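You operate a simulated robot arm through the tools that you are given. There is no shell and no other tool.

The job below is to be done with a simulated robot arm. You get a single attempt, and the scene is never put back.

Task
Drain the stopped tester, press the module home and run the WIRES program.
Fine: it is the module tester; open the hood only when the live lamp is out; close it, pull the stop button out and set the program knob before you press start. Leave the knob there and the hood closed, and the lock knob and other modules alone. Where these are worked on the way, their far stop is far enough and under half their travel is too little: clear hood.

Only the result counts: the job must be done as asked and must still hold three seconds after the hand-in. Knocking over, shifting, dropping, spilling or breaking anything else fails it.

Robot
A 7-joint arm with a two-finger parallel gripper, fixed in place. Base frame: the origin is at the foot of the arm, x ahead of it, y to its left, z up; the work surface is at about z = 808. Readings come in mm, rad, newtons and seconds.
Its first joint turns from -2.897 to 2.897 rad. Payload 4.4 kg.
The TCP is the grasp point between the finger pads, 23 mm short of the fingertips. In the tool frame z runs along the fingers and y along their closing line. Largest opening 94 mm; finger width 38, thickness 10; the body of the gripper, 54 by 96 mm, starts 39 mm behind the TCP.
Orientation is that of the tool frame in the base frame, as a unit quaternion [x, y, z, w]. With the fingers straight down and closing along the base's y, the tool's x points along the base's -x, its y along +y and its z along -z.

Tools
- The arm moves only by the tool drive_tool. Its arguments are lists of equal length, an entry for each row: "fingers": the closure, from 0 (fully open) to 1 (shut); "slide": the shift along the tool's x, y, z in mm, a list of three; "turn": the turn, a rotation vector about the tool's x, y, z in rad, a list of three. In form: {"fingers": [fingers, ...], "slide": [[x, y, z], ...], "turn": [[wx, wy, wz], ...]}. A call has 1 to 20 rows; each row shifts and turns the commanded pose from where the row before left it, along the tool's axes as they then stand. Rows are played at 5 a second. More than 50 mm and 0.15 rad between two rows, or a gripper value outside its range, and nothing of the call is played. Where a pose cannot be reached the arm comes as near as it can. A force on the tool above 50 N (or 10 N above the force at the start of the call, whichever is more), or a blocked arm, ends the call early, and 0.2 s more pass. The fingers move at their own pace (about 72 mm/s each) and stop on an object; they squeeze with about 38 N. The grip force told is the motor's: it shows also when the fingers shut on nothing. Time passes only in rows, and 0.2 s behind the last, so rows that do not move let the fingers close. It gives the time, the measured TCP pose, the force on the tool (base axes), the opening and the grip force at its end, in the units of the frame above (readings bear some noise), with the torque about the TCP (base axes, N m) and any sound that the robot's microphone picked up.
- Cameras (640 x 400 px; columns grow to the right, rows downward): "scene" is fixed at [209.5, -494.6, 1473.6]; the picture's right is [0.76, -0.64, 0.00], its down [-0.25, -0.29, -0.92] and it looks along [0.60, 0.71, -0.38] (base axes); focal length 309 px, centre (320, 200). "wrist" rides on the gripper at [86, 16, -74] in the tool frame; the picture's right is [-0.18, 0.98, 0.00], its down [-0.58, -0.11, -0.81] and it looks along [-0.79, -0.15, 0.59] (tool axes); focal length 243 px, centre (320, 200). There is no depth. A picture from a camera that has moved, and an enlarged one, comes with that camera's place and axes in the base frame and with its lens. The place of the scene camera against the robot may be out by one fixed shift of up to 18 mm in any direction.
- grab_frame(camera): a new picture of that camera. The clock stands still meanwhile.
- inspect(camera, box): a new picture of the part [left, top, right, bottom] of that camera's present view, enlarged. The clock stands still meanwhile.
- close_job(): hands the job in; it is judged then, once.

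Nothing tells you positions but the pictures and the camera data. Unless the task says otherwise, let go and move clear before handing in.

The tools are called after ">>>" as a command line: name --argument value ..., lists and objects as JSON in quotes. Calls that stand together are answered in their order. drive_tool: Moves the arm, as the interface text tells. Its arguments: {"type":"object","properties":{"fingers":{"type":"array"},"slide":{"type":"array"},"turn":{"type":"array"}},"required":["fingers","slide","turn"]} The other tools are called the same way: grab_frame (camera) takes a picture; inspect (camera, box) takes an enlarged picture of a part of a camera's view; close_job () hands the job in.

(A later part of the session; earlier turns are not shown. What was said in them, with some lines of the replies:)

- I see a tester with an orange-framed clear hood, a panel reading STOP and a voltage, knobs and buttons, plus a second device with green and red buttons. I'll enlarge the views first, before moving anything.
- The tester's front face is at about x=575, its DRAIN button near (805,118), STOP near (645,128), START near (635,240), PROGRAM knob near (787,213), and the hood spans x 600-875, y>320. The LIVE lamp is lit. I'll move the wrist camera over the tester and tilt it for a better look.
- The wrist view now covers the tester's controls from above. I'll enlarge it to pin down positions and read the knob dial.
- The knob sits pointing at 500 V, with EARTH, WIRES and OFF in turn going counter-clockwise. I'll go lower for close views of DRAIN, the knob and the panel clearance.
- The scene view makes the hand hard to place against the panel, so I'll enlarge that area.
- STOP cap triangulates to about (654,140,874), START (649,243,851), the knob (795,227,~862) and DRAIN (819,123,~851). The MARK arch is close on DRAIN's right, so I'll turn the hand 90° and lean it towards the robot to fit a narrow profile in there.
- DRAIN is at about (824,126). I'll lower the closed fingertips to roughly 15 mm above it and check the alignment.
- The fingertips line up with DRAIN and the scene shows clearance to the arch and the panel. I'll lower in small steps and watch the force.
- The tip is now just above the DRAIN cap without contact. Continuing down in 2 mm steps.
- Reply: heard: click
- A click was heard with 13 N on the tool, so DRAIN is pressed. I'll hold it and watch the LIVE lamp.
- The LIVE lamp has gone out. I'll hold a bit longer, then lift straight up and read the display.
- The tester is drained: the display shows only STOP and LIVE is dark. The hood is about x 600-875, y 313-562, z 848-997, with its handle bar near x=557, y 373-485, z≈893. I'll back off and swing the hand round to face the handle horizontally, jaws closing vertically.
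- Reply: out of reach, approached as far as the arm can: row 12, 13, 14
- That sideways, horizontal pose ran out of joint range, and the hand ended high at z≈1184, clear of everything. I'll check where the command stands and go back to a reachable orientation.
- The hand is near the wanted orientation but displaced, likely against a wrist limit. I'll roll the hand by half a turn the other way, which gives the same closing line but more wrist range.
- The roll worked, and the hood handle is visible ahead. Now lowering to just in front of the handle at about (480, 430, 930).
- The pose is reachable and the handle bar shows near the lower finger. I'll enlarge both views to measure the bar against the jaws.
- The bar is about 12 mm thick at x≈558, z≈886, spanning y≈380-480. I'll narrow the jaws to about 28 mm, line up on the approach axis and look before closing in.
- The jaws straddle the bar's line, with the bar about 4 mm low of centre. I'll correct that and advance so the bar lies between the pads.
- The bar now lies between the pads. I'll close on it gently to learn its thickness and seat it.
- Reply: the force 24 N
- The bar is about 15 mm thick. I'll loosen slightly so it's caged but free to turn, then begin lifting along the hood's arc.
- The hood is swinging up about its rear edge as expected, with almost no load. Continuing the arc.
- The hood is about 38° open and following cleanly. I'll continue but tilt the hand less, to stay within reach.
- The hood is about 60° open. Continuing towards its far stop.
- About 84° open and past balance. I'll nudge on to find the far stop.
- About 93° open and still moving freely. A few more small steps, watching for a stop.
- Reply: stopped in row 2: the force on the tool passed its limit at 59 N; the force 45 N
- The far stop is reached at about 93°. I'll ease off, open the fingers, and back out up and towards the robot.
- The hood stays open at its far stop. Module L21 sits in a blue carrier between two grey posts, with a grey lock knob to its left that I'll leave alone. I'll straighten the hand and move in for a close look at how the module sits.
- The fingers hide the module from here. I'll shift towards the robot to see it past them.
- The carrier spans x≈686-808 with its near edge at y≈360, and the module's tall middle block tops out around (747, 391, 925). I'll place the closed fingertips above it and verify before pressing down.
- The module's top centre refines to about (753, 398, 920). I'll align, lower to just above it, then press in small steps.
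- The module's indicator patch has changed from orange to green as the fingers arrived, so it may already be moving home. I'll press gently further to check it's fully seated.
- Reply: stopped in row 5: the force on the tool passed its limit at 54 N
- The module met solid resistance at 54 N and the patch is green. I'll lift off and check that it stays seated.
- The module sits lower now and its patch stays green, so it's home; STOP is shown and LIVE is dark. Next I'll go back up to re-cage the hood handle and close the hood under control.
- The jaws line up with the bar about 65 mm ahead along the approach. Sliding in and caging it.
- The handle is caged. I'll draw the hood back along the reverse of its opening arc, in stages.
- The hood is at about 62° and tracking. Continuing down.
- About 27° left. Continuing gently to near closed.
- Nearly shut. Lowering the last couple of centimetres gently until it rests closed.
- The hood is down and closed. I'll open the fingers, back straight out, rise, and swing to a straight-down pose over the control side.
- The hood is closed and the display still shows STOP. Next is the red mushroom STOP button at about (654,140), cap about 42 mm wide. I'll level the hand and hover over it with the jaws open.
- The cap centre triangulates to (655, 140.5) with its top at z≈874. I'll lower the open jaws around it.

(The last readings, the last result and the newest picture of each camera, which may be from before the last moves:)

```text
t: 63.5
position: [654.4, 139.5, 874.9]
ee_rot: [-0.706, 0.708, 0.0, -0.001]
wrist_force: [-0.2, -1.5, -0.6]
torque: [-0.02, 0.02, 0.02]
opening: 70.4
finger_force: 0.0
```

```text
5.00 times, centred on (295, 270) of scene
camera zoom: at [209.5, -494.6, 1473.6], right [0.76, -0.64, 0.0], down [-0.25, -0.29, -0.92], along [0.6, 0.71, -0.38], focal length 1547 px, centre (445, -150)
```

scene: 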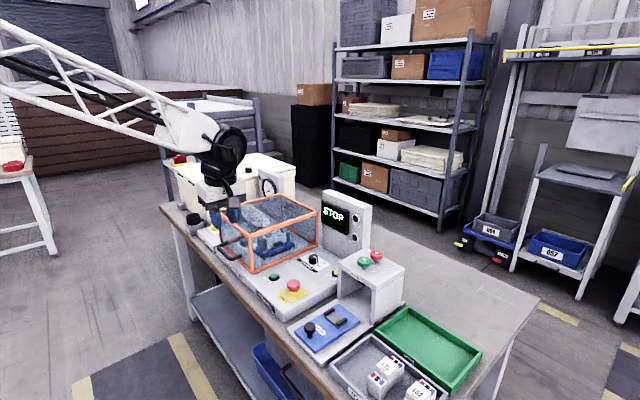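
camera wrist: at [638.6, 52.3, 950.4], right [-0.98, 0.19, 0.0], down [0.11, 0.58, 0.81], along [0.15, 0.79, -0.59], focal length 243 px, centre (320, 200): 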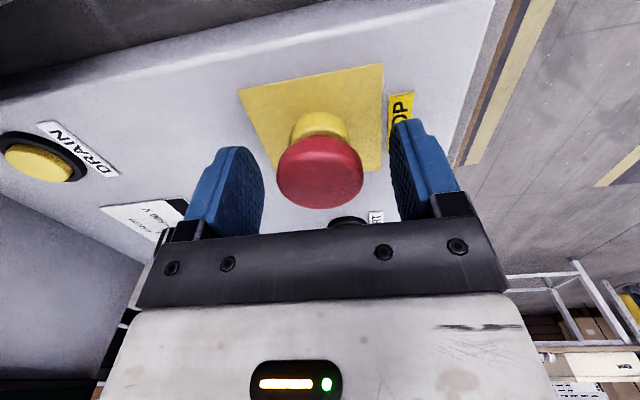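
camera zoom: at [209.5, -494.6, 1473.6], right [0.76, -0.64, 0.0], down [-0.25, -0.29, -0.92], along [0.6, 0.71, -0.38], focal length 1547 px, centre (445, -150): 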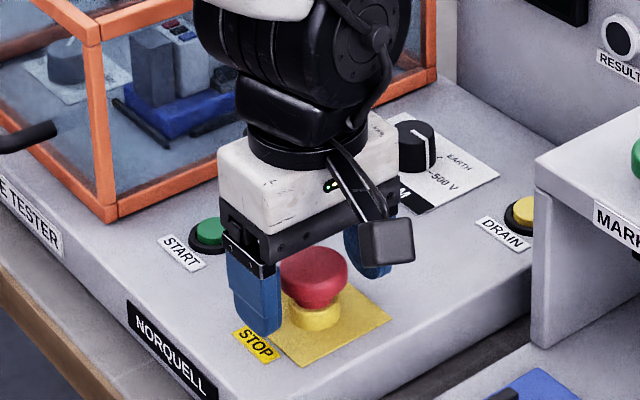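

The cap sits centred between the fingers. Closing on it, then pulling up in small steps.

>>> drive_tool --fingers '[0.6, 1, 1, 1]' --slide '[[0, 0, 0], [0, 0, 0], [0, 0, 0], [0, 0, 0]]' --turn '[[0, 0, 0], [0, 0, 0], [0, 0, 0], [0, 0, 0]]'

>>> drive_tool --fingers '[1, 1, 1, 1, 1]' --slide '[[0, 0, -2], [0, 0, -2], [0, 0, -2], [0, 0, -2], [0, 0, 0]]' --turn '[[0, 0, 0], [0, 0, 0], [0, 0, 0], [0, 0, 0], [0, 0, 0]]'

>>> inspect --camera "scene" --box '[250, 230, 340, 310]'

>>> inspect --camera "scene" --box '[300, 170, 400, 260]'

```text
t: 64.5
position: [654.8, 139.2, 875.2]
ee_rot: [-0.707, 0.708, 0.0, 0.0]
wrist_force: [5.5, -0.1, -1.2]
torque: [0.03, -0.03, -0.04]
opening: 40.0
finger_force: 44.7
```

```text
t: 65.7
position: [655.5, 140.1, 884.3]
ee_rot: [-0.706, 0.708, -0.001, -0.001]
wrist_force: [-2.0, -32.9, -22.7]
torque: [-0.15, 0.0, 0.01]
opening: 40.2
finger_force: 45.2
heard: click
```

```text
5.00 times, centred on (295, 270) of scene
camera zoom: at [209.5, -494.6, 1473.6], right [0.76, -0.64, 0.0], down [-0.25, -0.29, -0.92], along [0.6, 0.71, -0.38], focal length 1547 px, centre (445, -150)
```

zoom: 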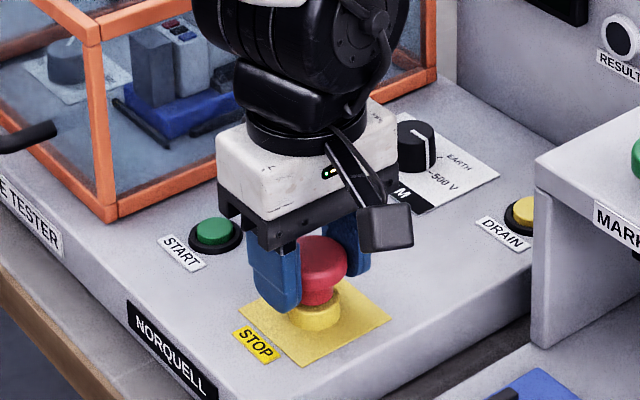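

```text
4.44 times, centred on (350, 215) of scene
camera zoom: at [209.5, -494.6, 1473.6], right [0.76, -0.64, 0.0], down [-0.25, -0.29, -0.92], along [0.6, 0.71, -0.38], focal length 1375 px, centre (187, 133)
```

zoom: 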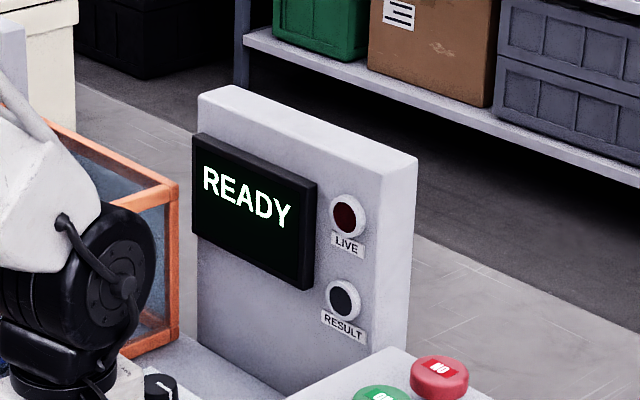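

The STOP button clicked out and the display reads READY. I'll release, rise, and then look closely at the PROGRAM dial.

>>> drive_tool --fingers '[0.5, 0.25, 0.25, 0.25, 0.25, 0.25, 0.25]' --slide '[[0, 0, 0], [0, 0, 0], [0, 0, 0], [0, 0, -30], [0, 0, -40], [0, 0, -40], [0, 0, 0]]' --turn '[[0, 0, 0], [0, 0, 0], [0, 0, 0], [0, 0, 0], [0, 0, 0], [0, 0, 0], [0, 0, 0]]'

>>> inspect --camera "scene" --box '[290, 240, 345, 285]'

>>> inspect --camera "scene" --box '[300, 170, 400, 260]'

>>> grab_frame --camera "wrist"

```text
t: 67.3
position: [655.6, 141.9, 994.1]
ee_rot: [-0.707, 0.708, 0.0, 0.0]
wrist_force: [-0.1, -0.9, -0.8]
torque: [0.02, 0.01, 0.03]
opening: 70.5
finger_force: 0.0
```

```text
8.89 times, centred on (318, 262) of scene
camera zoom: at [209.5, -494.6, 1473.6], right [0.76, -0.64, 0.0], down [-0.25, -0.29, -0.92], along [0.6, 0.71, -0.38], focal length 2750 px, centre (342, -356)
```

zoom: 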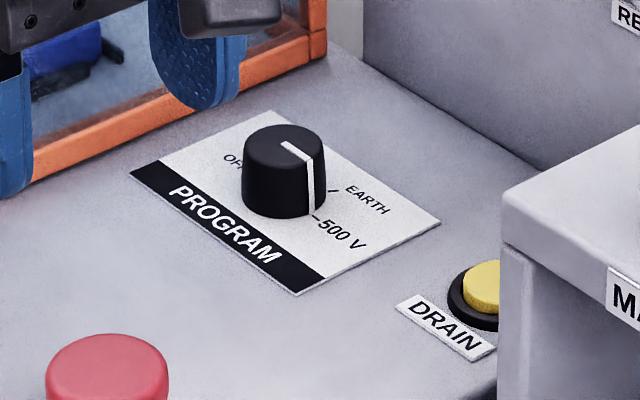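

```text
4.44 times, centred on (350, 215) of scene
camera zoom: at [209.5, -494.6, 1473.6], right [0.76, -0.64, 0.0], down [-0.25, -0.29, -0.92], along [0.6, 0.71, -0.38], focal length 1375 px, centre (187, 133)
```

zoom: 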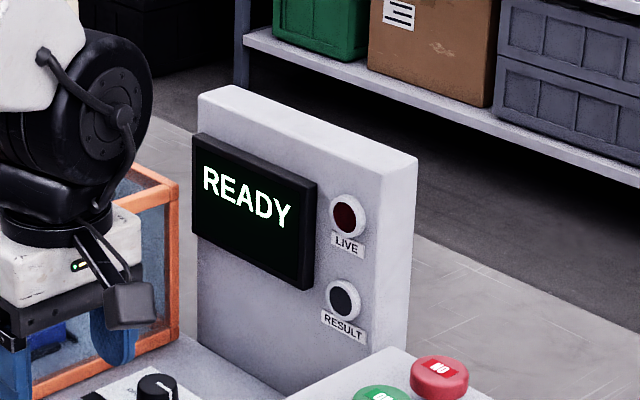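

```text
taken
camera wrist: at [639.1, 55.1, 1069.6], right [-0.98, 0.19, 0.0], down [0.11, 0.58, 0.81], along [0.15, 0.79, -0.59], focal length 243 px, centre (320, 200)
```

wrist: 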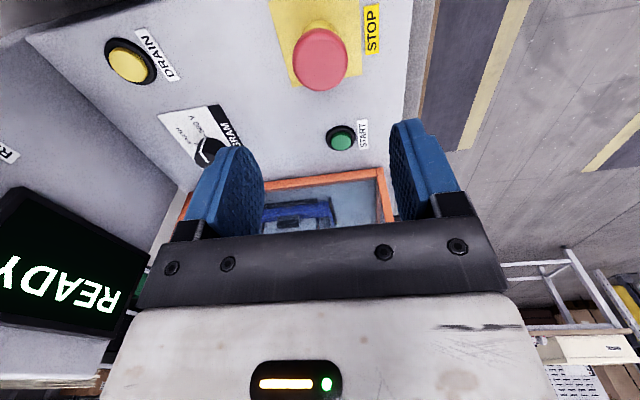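

READY is still shown. I'll shift so the PROGRAM dial appears between the fingers and read its marks.

>>> drive_tool --fingers '[0.25, 0.25, 0.25]' --slide '[[0, -45, 0], [0, -45, 0], [0, 0, 0]]' --turn '[[0, 0, 0], [0, 0, 0], [0, 0, 0]]'

>>> inspect --camera "wrist" --box '[220, 60, 400, 220]'

```text
t: 68.1
position: [744.8, 137.2, 995.7]
ee_rot: [-0.707, 0.707, -0.001, -0.001]
wrist_force: [0.9, 0.2, -0.3]
torque: [0.0, 0.01, -0.01]
opening: 70.5
finger_force: 0.1
```

```text
2.50 times, centred on (310, 140) of wrist
camera zoom: at [728.6, 51.0, 1070.3], right [-0.98, 0.19, 0.0], down [0.11, 0.58, 0.81], along [0.15, 0.79, -0.59], focal length 606 px, centre (345, 350)
```

zoom: 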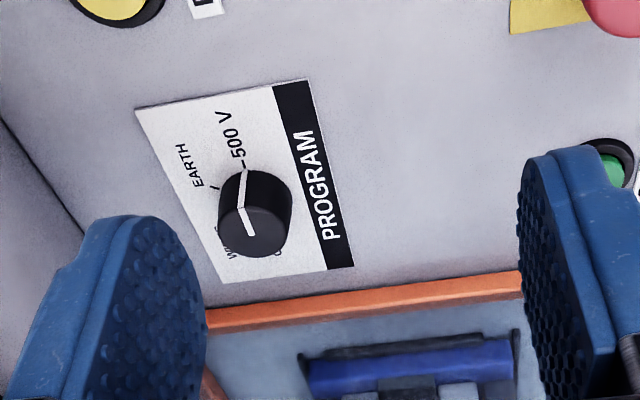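

The dial has four marks about 60° apart: 500 V to the right (where the knob points), EARTH, WIRES at about 120° counter-clockwise, then OFF on the left. I'll hover over the knob and pre-rotate the hand so the camera arm clears the panel and hood during the 120° turn.

>>> drive_tool --fingers '[0.36, 0.36, 0.36, 0.36, 0.36, 0.36, 0.36, 0.36, 0.36, 0.36, 0.36, 0.36, 0.36, 0.36, 0.36, 0.36]' --slide '[[-29.6, -18.6, 6], [-29.6, -18.6, 6], [-29.6, -18.6, 6], [0, 0, 0], [0, 0, 0], [0, 0, 0], [0, 0, 0], [0, 0, 0], [0, 0, 0], [0, 0, 0], [0, 0, 0], [0, 0, 0], [0, 0, 0], [0, 0, 0], [0, 0, 0], [0, 0, 0]]' --turn '[[0, 0, 0], [0, 0, 0], [0, 0, 0], [0, 0, 0.138], [0, 0, 0.138], [0, 0, 0.138], [0, 0, 0.138], [0, 0, 0.138], [0, 0, 0.138], [0, 0, 0.138], [0, 0, 0.138], [0, 0, 0.138], [0, 0, 0.138], [0, 0, 0.138], [0, 0, 0.138], [0, 0, 0]]'

>>> grab_frame --camera "wrist"

>>> inspect --camera "wrist" --box '[230, 0, 410, 140]'

>>> inspect --camera "scene" --box '[260, 180, 390, 290]'

```text
t: 71.5
position: [803.0, 229.9, 977.3]
ee_rot: [0.045, 0.999, -0.001, 0.0]
wrist_force: [0.2, 0.1, 0.1]
torque: [0.01, -0.02, -0.03]
opening: 60.2
finger_force: 0.0
```

```text
taken
camera wrist: at [717.1, 253.8, 1051.7], right [0.27, 0.96, 0.0], down [0.57, -0.16, 0.81], along [0.78, -0.22, -0.59], focal length 243 px, centre (320, 200)
```

wrist: 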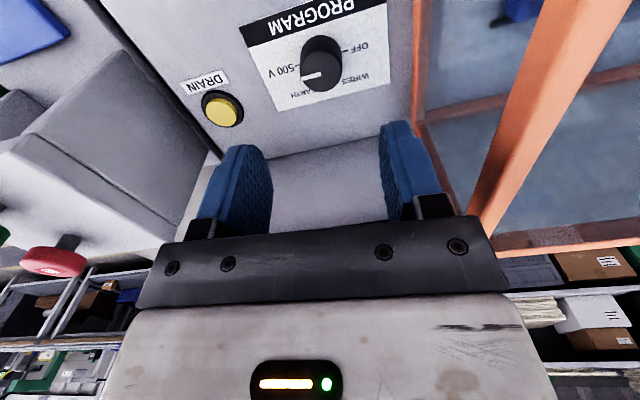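

```text
2.86 times, centred on (320, 70) of wrist
camera zoom: at [717.1, 253.8, 1051.7], right [0.27, 0.96, 0.0], down [0.57, -0.16, 0.81], along [0.78, -0.22, -0.59], focal length 693 px, centre (320, 571)
```

zoom: 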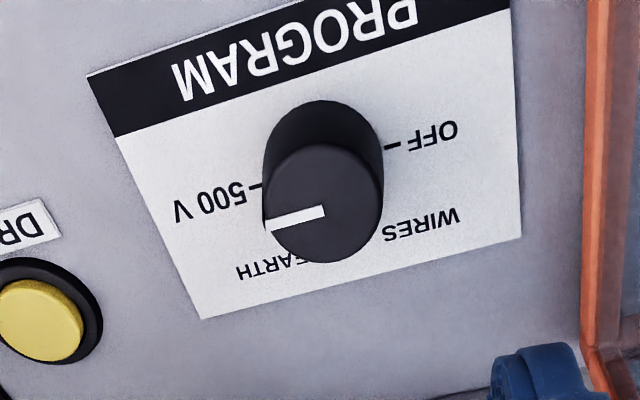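

```text
3.64 times, centred on (325, 235) of scene
camera zoom: at [209.5, -494.6, 1473.6], right [0.76, -0.64, 0.0], down [-0.25, -0.29, -0.92], along [0.6, 0.71, -0.38], focal length 1125 px, centre (302, 73)
```

zoom: 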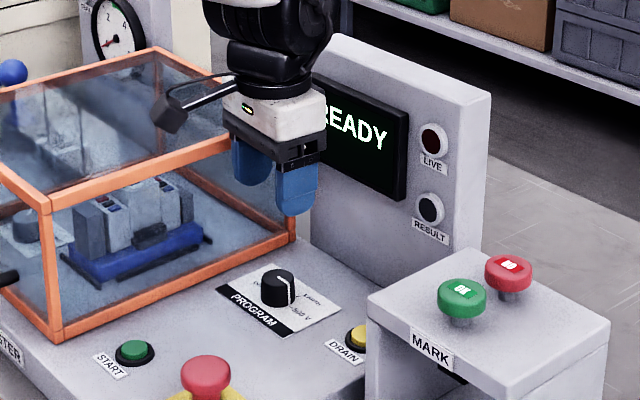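

The knob's centre refines to about (805, 230), top z≈863, 31 mm across. I'll lower the open jaws around it.

>>> drive_tool --fingers '[0.36, 0.36, 0.36, 0.36]' --slide '[[-2, 0, 40], [0, 0, 40], [0, 0, 25], [0, 0, 0]]' --turn '[[0, 0, 0], [0, 0, 0], [0, 0, 0], [0, 0, 0]]'

>>> grab_frame --camera "wrist"

>>> inspect --camera "scene" --box '[260, 180, 390, 290]'

```text
t: 72.5
position: [802.9, 230.5, 870.2]
ee_rot: [0.044, 0.999, -0.001, 0.0]
wrist_force: [0.0, -0.3, -0.2]
torque: [0.01, 0.01, 0.04]
opening: 60.1
finger_force: 0.1
```

```text
taken
camera wrist: at [718.5, 253.7, 944.9], right [0.27, 0.96, 0.0], down [0.57, -0.16, 0.81], along [0.78, -0.22, -0.59], focal length 243 px, centre (320, 200)
```

wrist: 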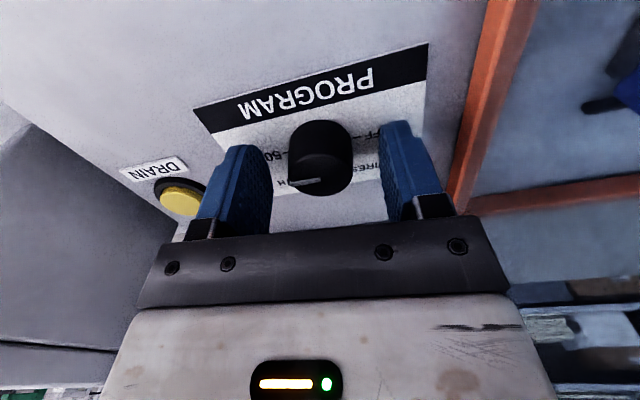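

```text
3.64 times, centred on (325, 235) of scene
camera zoom: at [209.5, -494.6, 1473.6], right [0.76, -0.64, 0.0], down [-0.25, -0.29, -0.92], along [0.6, 0.71, -0.38], focal length 1125 px, centre (302, 73)
```

zoom: 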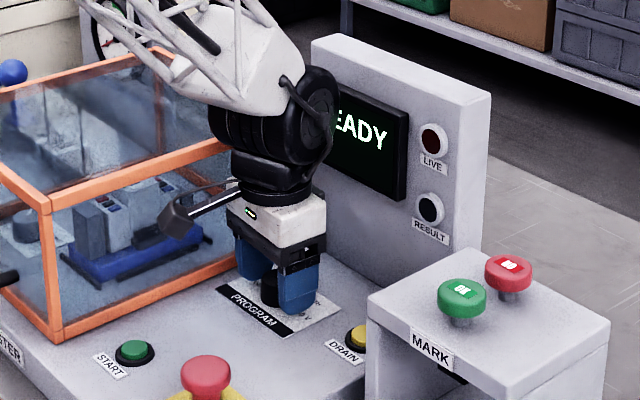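

The knob sits centred in the jaws. Closing on it now.

>>> drive_tool --fingers '[0.7, 1, 1, 1]' --slide '[[0, 0, 0], [0, 0, 0], [0, 0, 0], [0, 0, 0]]' --turn '[[0, 0, 0], [0, 0, 0], [0, 0, 0], [0, 0, 0]]'

>>> drive_tool --fingers '[1, 1, 1, 1, 1]' --slide '[[0, 0, 0], [0, 0, 0], [0, 0, 0], [0, 0, 0], [0, 0, 0]]' --turn '[[0, 0, -0.14], [0, 0, -0.14], [0, 0, -0.14], [0, 0, -0.14], [0, 0, 0]]'

>>> grab_frame --camera "wrist"

```text
t: 73.5
position: [802.7, 229.9, 871.6]
ee_rot: [0.045, 0.999, -0.001, -0.001]
wrist_force: [2.3, -0.8, -3.9]
torque: [0.01, -0.16, 0.0]
opening: 32.7
finger_force: 45.0
```

```text
t: 74.7
position: [803.5, 229.2, 870.3]
ee_rot: [-0.235, 0.972, -0.001, -0.001]
wrist_force: [-2.8, -17.0, -15.9]
torque: [-0.4, 0.12, -0.08]
opening: 32.9
finger_force: 45.1
```

```text
taken
camera wrist: at [719.2, 204.0, 945.4], right [-0.28, 0.96, 0.0], down [0.57, 0.17, 0.8], along [0.77, 0.23, -0.59], focal length 243 px, centre (320, 200)
```

wrist: 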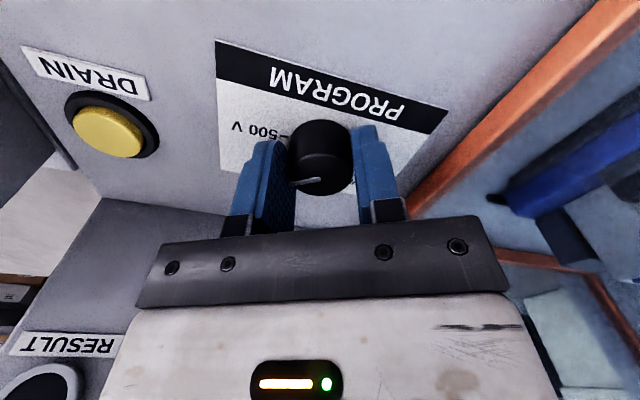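

The knob is turning with the hand. Continuing the turn.

>>> drive_tool --fingers '[1, 1, 1, 1, 1, 1, 1]' --slide '[[0, 0, 0], [0, 0, 0], [0, 0, 0], [0, 0, 0], [0, 0, 0], [0, 0, 0], [0, 0, 0]]' --turn '[[0, 0, -0.14], [0, 0, -0.14], [0, 0, -0.14], [0, 0, -0.14], [0, 0, -0.14], [0, 0, -0.14], [0, 0, 0]]'

>>> grab_frame --camera "wrist"

>>> inspect --camera "scene" --box '[260, 180, 390, 290]'

```text
t: 76.0
position: [805.9, 229.4, 872.8]
ee_rot: [-0.579, 0.815, -0.001, 0.0]
wrist_force: [11.5, -1.9, -3.7]
torque: [-0.14, -0.53, 0.01]
opening: 32.5
finger_force: 44.9
stopped in row 6: the force on the tool passed its limit at 52 N (the readings are from after the stop); the commanded pose is now the measured one
```

```text
taken
camera wrist: at [761.2, 153.2, 946.5], right [-0.87, 0.5, 0.0], down [0.29, 0.51, 0.81], along [0.4, 0.7, -0.59], focal length 243 px, centre (320, 200)
```

wrist: 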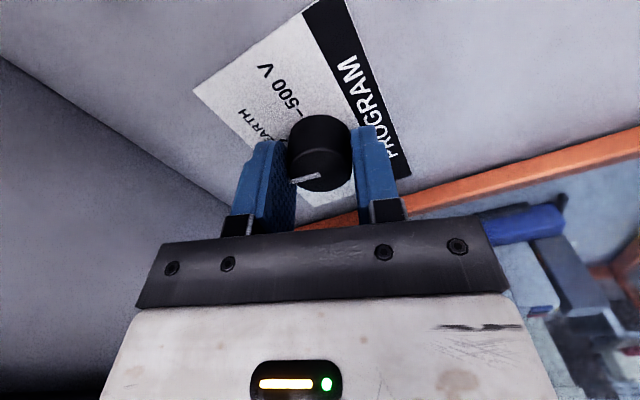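

```text
3.64 times, centred on (325, 235) of scene
camera zoom: at [209.5, -494.6, 1473.6], right [0.76, -0.64, 0.0], down [-0.25, -0.29, -0.92], along [0.6, 0.71, -0.38], focal length 1125 px, centre (302, 73)
```

zoom: 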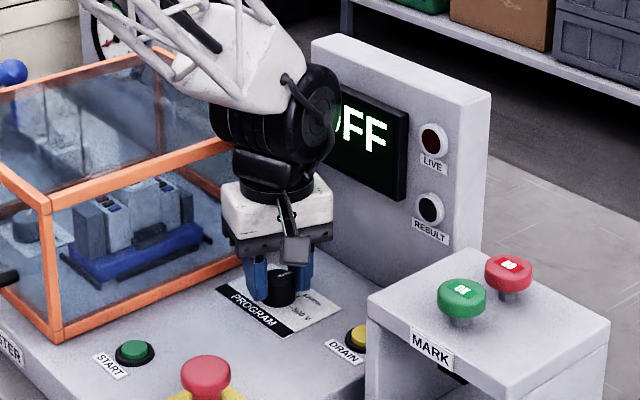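

The hand has turned the knob about 76°, and a small off-centre strain tripped the force limit; it has since relaxed. The display changed too, so I'll look closely before continuing.

>>> inspect --camera "wrist" --box '[190, 0, 430, 220]'

>>> inspect --camera "scene" --box '[300, 245, 350, 285]'

>>> inspect --camera "scene" --box '[330, 190, 390, 240]'

```text
1.82 times, centred on (310, 110) of wrist
camera zoom: at [761.2, 153.2, 946.5], right [-0.87, 0.5, 0.0], down [0.29, 0.51, 0.81], along [0.4, 0.7, -0.59], focal length 441 px, centre (338, 364)
```

zoom: 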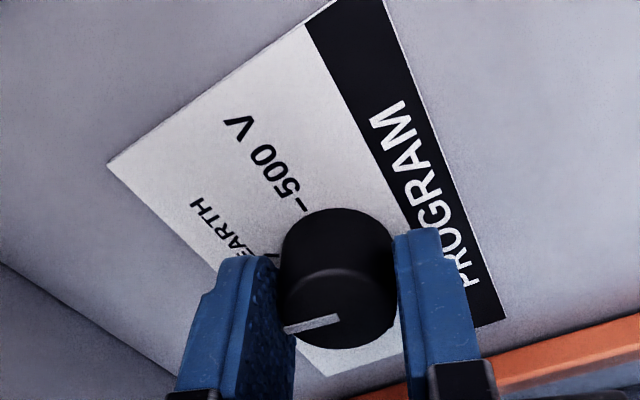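

```text
10.00 times, centred on (325, 265) of scene
camera zoom: at [209.5, -494.6, 1473.6], right [0.76, -0.64, 0.0], down [-0.25, -0.29, -0.92], along [0.6, 0.71, -0.38], focal length 3094 px, centre (270, -450)
```

zoom: 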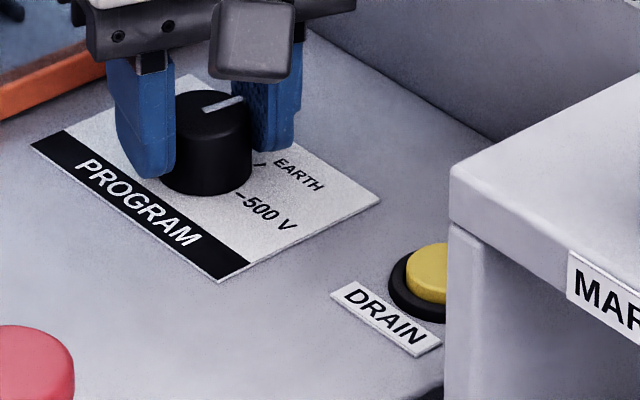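

```text
8.00 times, centred on (360, 215) of scene
camera zoom: at [209.5, -494.6, 1473.6], right [0.76, -0.64, 0.0], down [-0.25, -0.29, -0.92], along [0.6, 0.71, -0.38], focal length 2475 px, centre (0, 80)
```

zoom: 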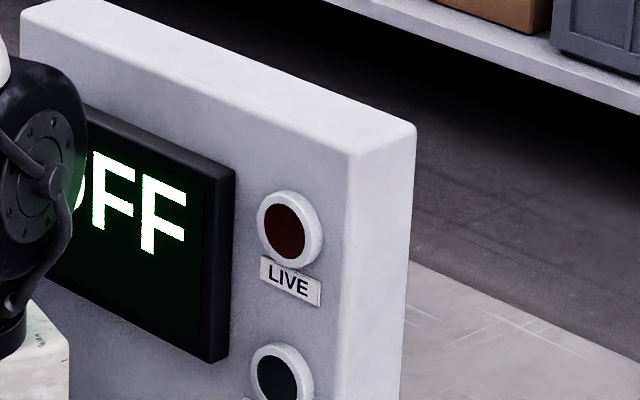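

Between marks the display reads OFF; the pointer is about straight back, past EARTH. Continuing the remaining 44° to WIRES.

>>> drive_tool --fingers '[1, 1, 1, 1, 1, 1, 1, 1]' --slide '[[0, 0, 0], [0, 0, 0], [0, 0, 0], [0, 0, 0], [0, 0, 0], [0, 0, 0], [0, 0, 0], [0, 0, 0]]' --turn '[[0, 0, -0.11], [0, 0, -0.11], [0, 0, -0.11], [0, 0, -0.11], [0, 0, -0.11], [0, 0, -0.11], [0, 0, -0.108], [0, 0, 0]]'

>>> inspect --camera "scene" --box '[300, 245, 350, 285]'

>>> inspect --camera "scene" --box '[260, 180, 390, 290]'

>>> inspect --camera "wrist" --box '[190, 0, 430, 220]'

```text
t: 77.8
position: [805.8, 229.7, 872.0]
ee_rot: [0.843, -0.538, 0.001, 0.0]
wrist_force: [32.0, 10.7, -17.7]
torque: [0.23, -0.72, 0.0]
opening: 32.7
finger_force: 44.8
```

```text
10.00 times, centred on (325, 265) of scene
camera zoom: at [209.5, -494.6, 1473.6], right [0.76, -0.64, 0.0], down [-0.25, -0.29, -0.92], along [0.6, 0.71, -0.38], focal length 3094 px, centre (270, -450)
```

zoom: 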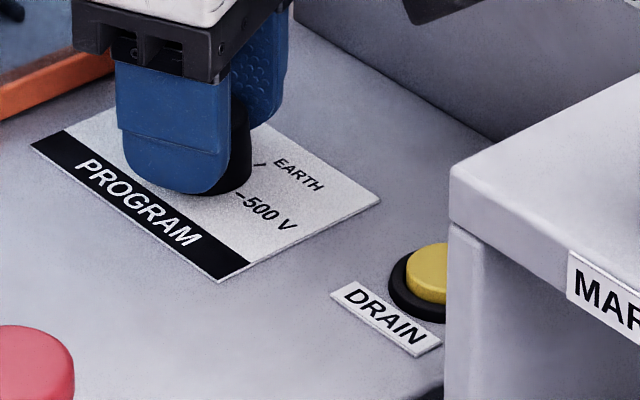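

```text
3.64 times, centred on (325, 235) of scene
camera zoom: at [209.5, -494.6, 1473.6], right [0.76, -0.64, 0.0], down [-0.25, -0.29, -0.92], along [0.6, 0.71, -0.38], focal length 1125 px, centre (302, 73)
```

zoom: 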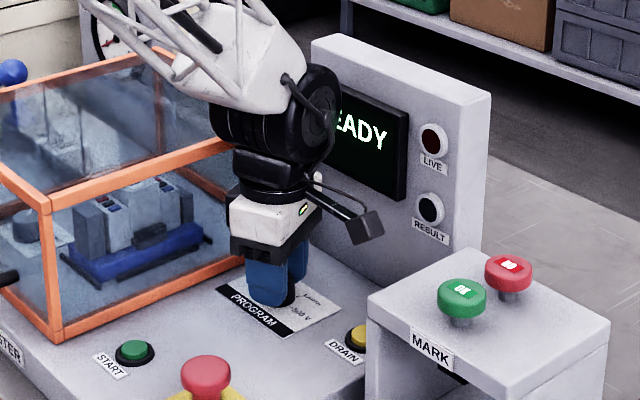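

```text
1.82 times, centred on (310, 110) of wrist
camera zoom: at [826.7, 144.3, 946.7], right [-0.97, -0.25, 0.0], down [-0.15, 0.57, 0.81], along [-0.2, 0.78, -0.59], focal length 441 px, centre (338, 364)
```

zoom: 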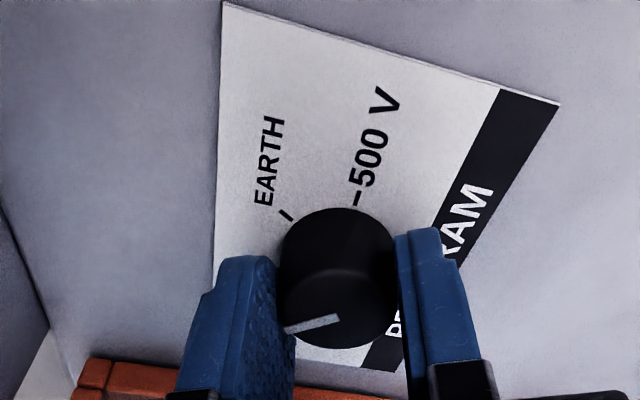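

The display reads READY again with the hand at exactly 120°. I'll release the knob, lift, and check the pointer.

>>> drive_tool --fingers '[0.6, 0.36, 0.36, 0.36, 0.36, 0.36]' --slide '[[0, 0, 0], [0, 0, 0], [0, 0, -25], [0, 0, -45], [0, 0, -45], [0, 0, 0]]' --turn '[[0, 0, 0], [0, 0, 0], [0, 0, 0], [0, 0, 0], [0, 0, 0], [0, 0, 0]]'

>>> inspect --camera "scene" --box '[300, 245, 350, 285]'

>>> inspect --camera "scene" --box '[260, 180, 390, 290]'

>>> inspect --camera "wrist" --box '[230, 0, 430, 180]'

```text
t: 79.2
position: [804.9, 230.7, 987.5]
ee_rot: [0.842, -0.539, 0.001, 0.001]
wrist_force: [0.2, 0.8, -0.3]
torque: [-0.01, -0.01, 0.01]
opening: 60.3
finger_force: 0.0
```

```text
10.00 times, centred on (325, 265) of scene
camera zoom: at [209.5, -494.6, 1473.6], right [0.76, -0.64, 0.0], down [-0.25, -0.29, -0.92], along [0.6, 0.71, -0.38], focal length 3094 px, centre (270, -450)
```

zoom: 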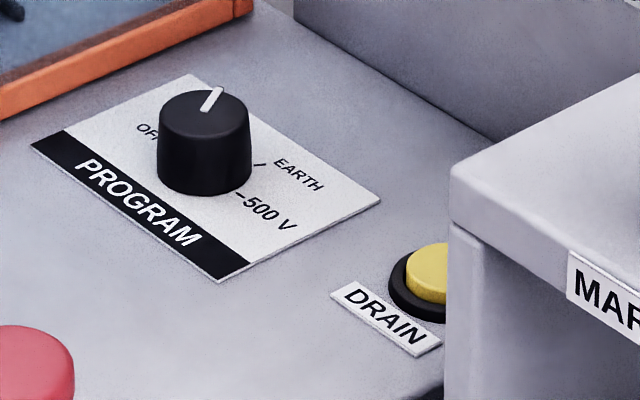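

```text
3.64 times, centred on (325, 235) of scene
camera zoom: at [209.5, -494.6, 1473.6], right [0.76, -0.64, 0.0], down [-0.25, -0.29, -0.92], along [0.6, 0.71, -0.38], focal length 1125 px, centre (302, 73)
```

zoom: 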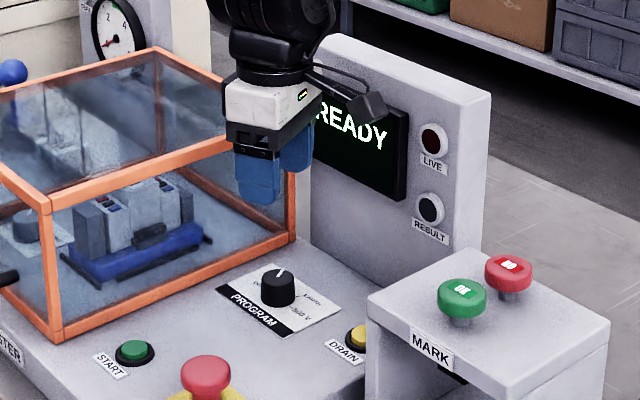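

```text
2.22 times, centred on (330, 90) of wrist
camera zoom: at [826.1, 144.7, 1063.4], right [-0.97, -0.25, 0.0], down [-0.15, 0.57, 0.81], along [-0.2, 0.78, -0.59], focal length 539 px, centre (298, 444)
```

zoom: 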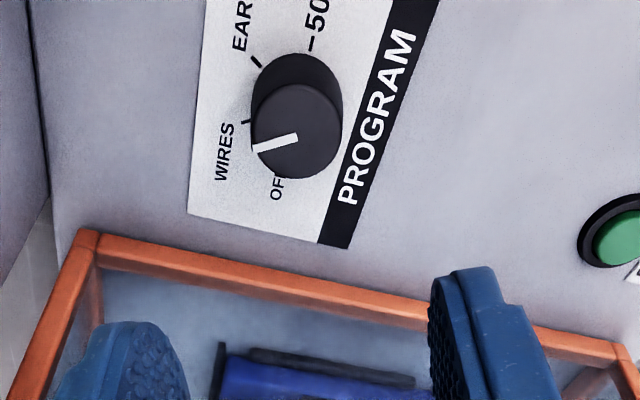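

The pointer lines up with the WIRES mark and the display reads READY. Now I'll close the fingers and move over START at about (649.5, 243).

>>> drive_tool --fingers '[0.7, 1, 1, 1, 1]' --slide '[[-19.1, 34, 10], [-19.1, 34, 20], [-19.1, 34, 26], [-19.1, 34, 26], [0, 0, 0]]' --turn '[[0, 0, 0], [0, 0, 0], [0, 0, 0], [0, 0, 0], [0, 0, 0]]'

>>> grab_frame --camera "wrist"

>>> inspect --camera "scene" --box '[230, 210, 330, 310]'

```text
t: 80.4
position: [648.7, 245.2, 905.6]
ee_rot: [0.843, -0.538, 0.001, 0.001]
wrist_force: [-0.5, -0.4, 1.0]
torque: [0.02, 0.02, -0.02]
opening: 0.0
finger_force: 37.8
```

```text
taken
camera wrist: at [670.7, 159.0, 979.9], right [-0.97, -0.25, 0.0], down [-0.15, 0.57, 0.81], along [-0.2, 0.78, -0.59], focal length 243 px, centre (320, 200)
```

wrist: 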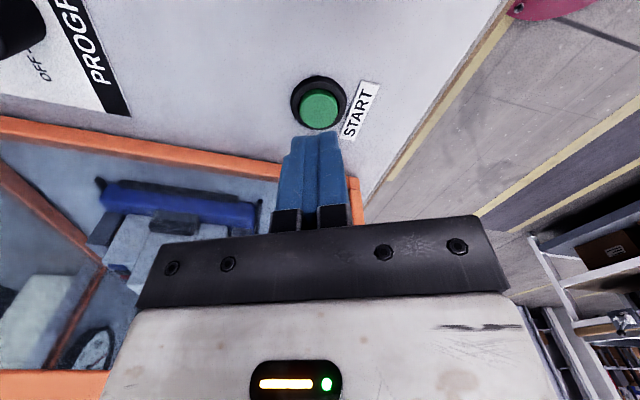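

```text
4.00 times, centred on (280, 260) of scene
camera zoom: at [209.5, -494.6, 1473.6], right [0.76, -0.64, 0.0], down [-0.25, -0.29, -0.92], along [0.6, 0.71, -0.38], focal length 1238 px, centre (480, -40)
```

zoom: 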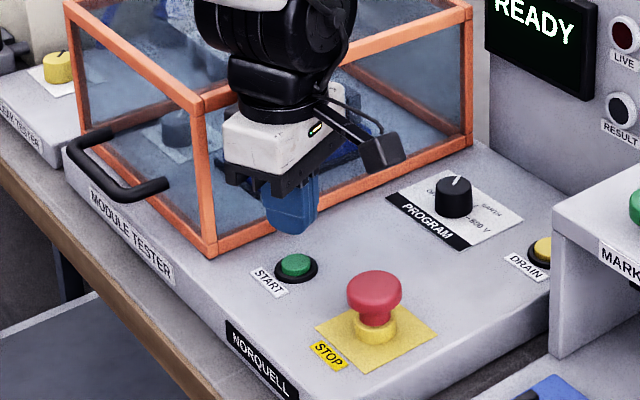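

START is right under the fingertips at about (650, 242). Lowering and pressing in small steps.

>>> drive_tool --fingers '[1, 1, 1, 1]' --slide '[[1.8, 0.8, 14], [0, 0, 10], [0, 0, 3], [0, 0, 0]]' --turn '[[0, 0, 0], [0, 0, 0], [0, 0, 0], [0, 0, 0]]'

>>> drive_tool --fingers '[1, 1, 1, 1]' --slide '[[0, 0, 2], [0, 0, 2], [0, 0, 2], [0, 0, 1]]' --turn '[[0, 0, 0], [0, 0, 0], [0, 0, 0], [0, 0, 0]]'

>>> inspect --camera "scene" --box '[230, 180, 390, 310]'

```text
t: 81.4
position: [648.8, 241.6, 877.2]
ee_rot: [0.842, -0.539, 0.0, 0.001]
wrist_force: [-0.2, 0.1, 0.2]
torque: [0.02, 0.03, 0.0]
opening: 0.0
finger_force: 37.9
```

```text
t: 82.4
position: [648.7, 240.0, 870.5]
ee_rot: [0.843, -0.539, 0.001, 0.0]
wrist_force: [0.2, 0.7, 1.9]
torque: [0.04, 0.03, 0.01]
opening: 0.0
finger_force: 37.5
```

```text
3.08 times, centred on (310, 245) of scene
camera zoom: at [209.5, -494.6, 1473.6], right [0.76, -0.64, 0.0], down [-0.25, -0.29, -0.92], along [0.6, 0.71, -0.38], focal length 952 px, centre (351, 62)
```

zoom: 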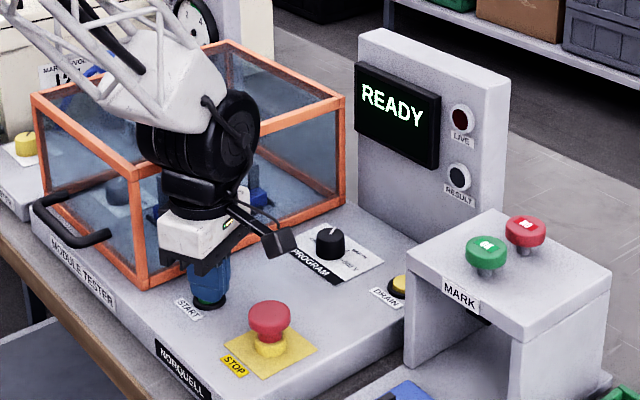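

Just touching START. Pressing a little further.

>>> drive_tool --fingers '[1, 1, 1, 1]' --slide '[[0, 0, 1.5], [0, 0, 1.5], [0, 0, 1.5], [0, 0, 0]]' --turn '[[0, 0, 0], [0, 0, 0], [0, 0, 0], [0, 0, 0]]'

>>> inspect --camera "scene" --box '[230, 180, 390, 310]'

```text
t: 83.4
position: [649.6, 241.2, 867.8]
ee_rot: [0.842, -0.539, 0.002, -0.001]
wrist_force: [-1.7, -3.8, 10.3]
torque: [-0.04, 0.06, 0.01]
opening: 0.0
finger_force: 37.5
heard: click, click
```

```text
3.08 times, centred on (310, 245) of scene
camera zoom: at [209.5, -494.6, 1473.6], right [0.76, -0.64, 0.0], down [-0.25, -0.29, -0.92], along [0.6, 0.71, -0.38], focal length 952 px, centre (351, 62)
```

zoom: 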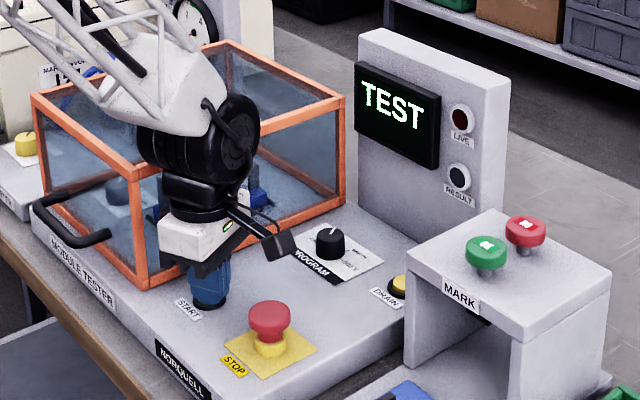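

START clicked and the display now shows TEST. I'll lift off straight up and watch for the result.

>>> drive_tool --fingers '[1, 1, 1, 1, 1, 1, 1, 1]' --slide '[[0, 0, -10], [0, 0, -40], [0, 0, -45], [0, 0, -45], [0, 0, 0], [0, 0, 0], [0, 0, 0], [0, 0, 0]]' --turn '[[0, 0, 0], [0, 0, 0], [0, 0, 0], [0, 0, 0], [0, 0, 0], [0, 0, 0], [0, 0, 0], [0, 0, 0]]'

>>> inspect --camera "scene" --box '[200, 170, 400, 310]'

```text
t: 85.2
position: [647.9, 242.3, 1008.4]
ee_rot: [0.843, -0.538, 0.001, 0.001]
wrist_force: [0.1, -0.4, 0.0]
torque: [0.0, 0.0, 0.02]
opening: 0.0
finger_force: 37.7
```

```text
2.86 times, centred on (300, 240) of scene
camera zoom: at [209.5, -494.6, 1473.6], right [0.76, -0.64, 0.0], down [-0.25, -0.29, -0.92], along [0.6, 0.71, -0.38], focal length 884 px, centre (377, 86)
```

zoom: 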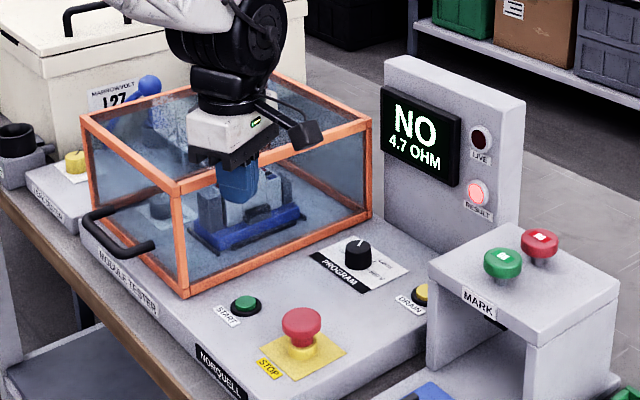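

The WIRES test ran and returned "NO 4.7 OHM", which is the module's result; LIVE stays dark. I'll move the arm clear and do a final check of hood, knob and module.

>>> drive_tool --fingers '[1, 1, 1, 1, 1, 1, 1]' --slide '[[0, 0, -45], [0, 0, -45], [0, 0, -45], [0, 45, -10], [0, 45, -10], [0, 45, -10], [0, 0, 0]]' --turn '[[0, 0, 0], [0, 0, 0], [0, 0, 0], [0, 0, 0], [0, 0, 0], [0, 0, 0], [0, 0, 0]]'

>>> grab_frame --camera "scene"

>>> inspect --camera "scene" --box '[205, 190, 325, 280]'

>>> inspect --camera "scene" --box '[260, 190, 390, 310]'

```text
t: 86.8
position: [522.8, 184.1, 1171.7]
ee_rot: [0.842, -0.539, 0.0, 0.0]
wrist_force: [-0.1, 0.6, 0.2]
torque: [0.0, 0.02, -0.03]
opening: 0.1
finger_force: 38.1
```

```text
taken
```

scene: 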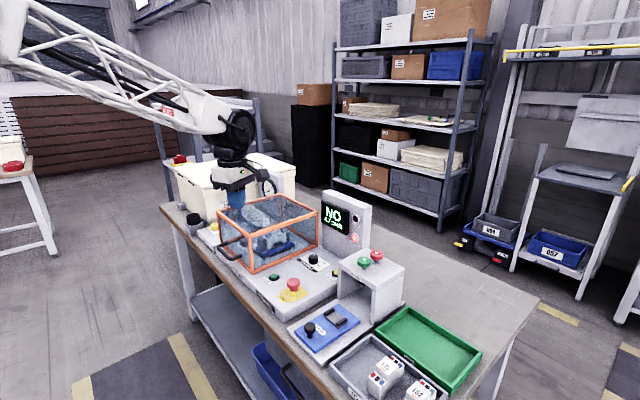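

```text
4.44 times, centred on (265, 235) of scene
camera zoom: at [209.5, -494.6, 1473.6], right [0.76, -0.64, 0.0], down [-0.25, -0.29, -0.92], along [0.6, 0.71, -0.38], focal length 1375 px, centre (564, 44)
```

zoom: 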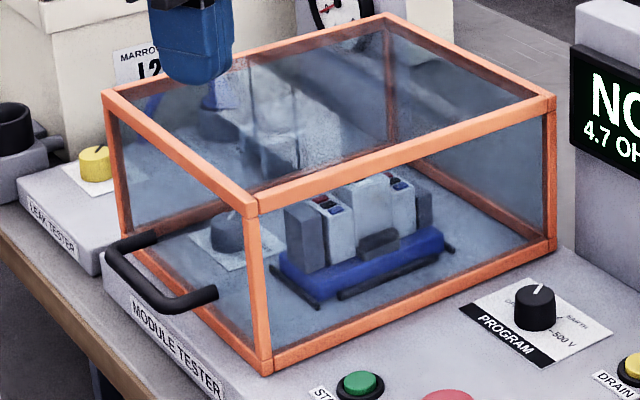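

```text
3.33 times, centred on (325, 250) of scene
camera zoom: at [209.5, -494.6, 1473.6], right [0.76, -0.64, 0.0], down [-0.25, -0.29, -0.92], along [0.6, 0.71, -0.38], focal length 1031 px, centre (303, 33)
```

zoom: 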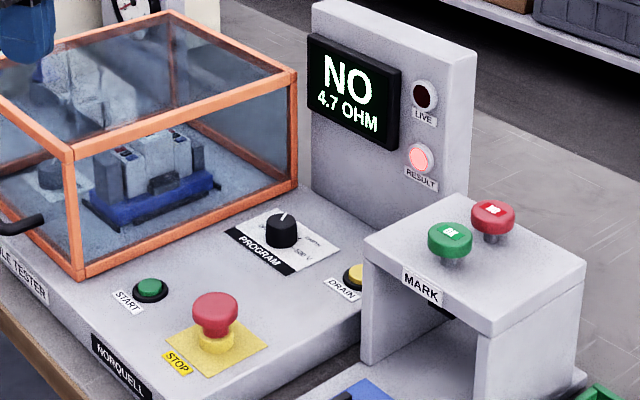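

The hood is back in its closed position, the STOP button is out and the knob is at WIRES. The test result is on the display, LIVE is dark, and the other items stand as they were. The arm is clear, so I'm handing in.

>>> close_job

```text
The job is handed in.
```

The WIRES program ran, and the module failed it: the tester shows "NO 4.7 OHM" with the RESULT lamp lit red. I took that as the module's own fault rather than poor seating, and did not rerun the test.

- **Drain:** I held DRAIN until the LIVE lamp went out and the 500 V reading cleared.
- **Hood:** I opened it to its far stop (about 93°) only after that, and closed it again before the test. It sits where it started.
- **Module:** I pressed L21 down until it stopped solid, at about 54 N. It sits lower than before, and the patch on its label turned from orange to green.
- **Stop and program:** The STOP button clicked out, and I turned the knob from 500 V to WIRES. The display read READY before I pressed START.
- **Left as is:** The knob is still at WIRES and the hood is closed. I did not touch the lock knob or the other modules, and the arm is clear of the bench.
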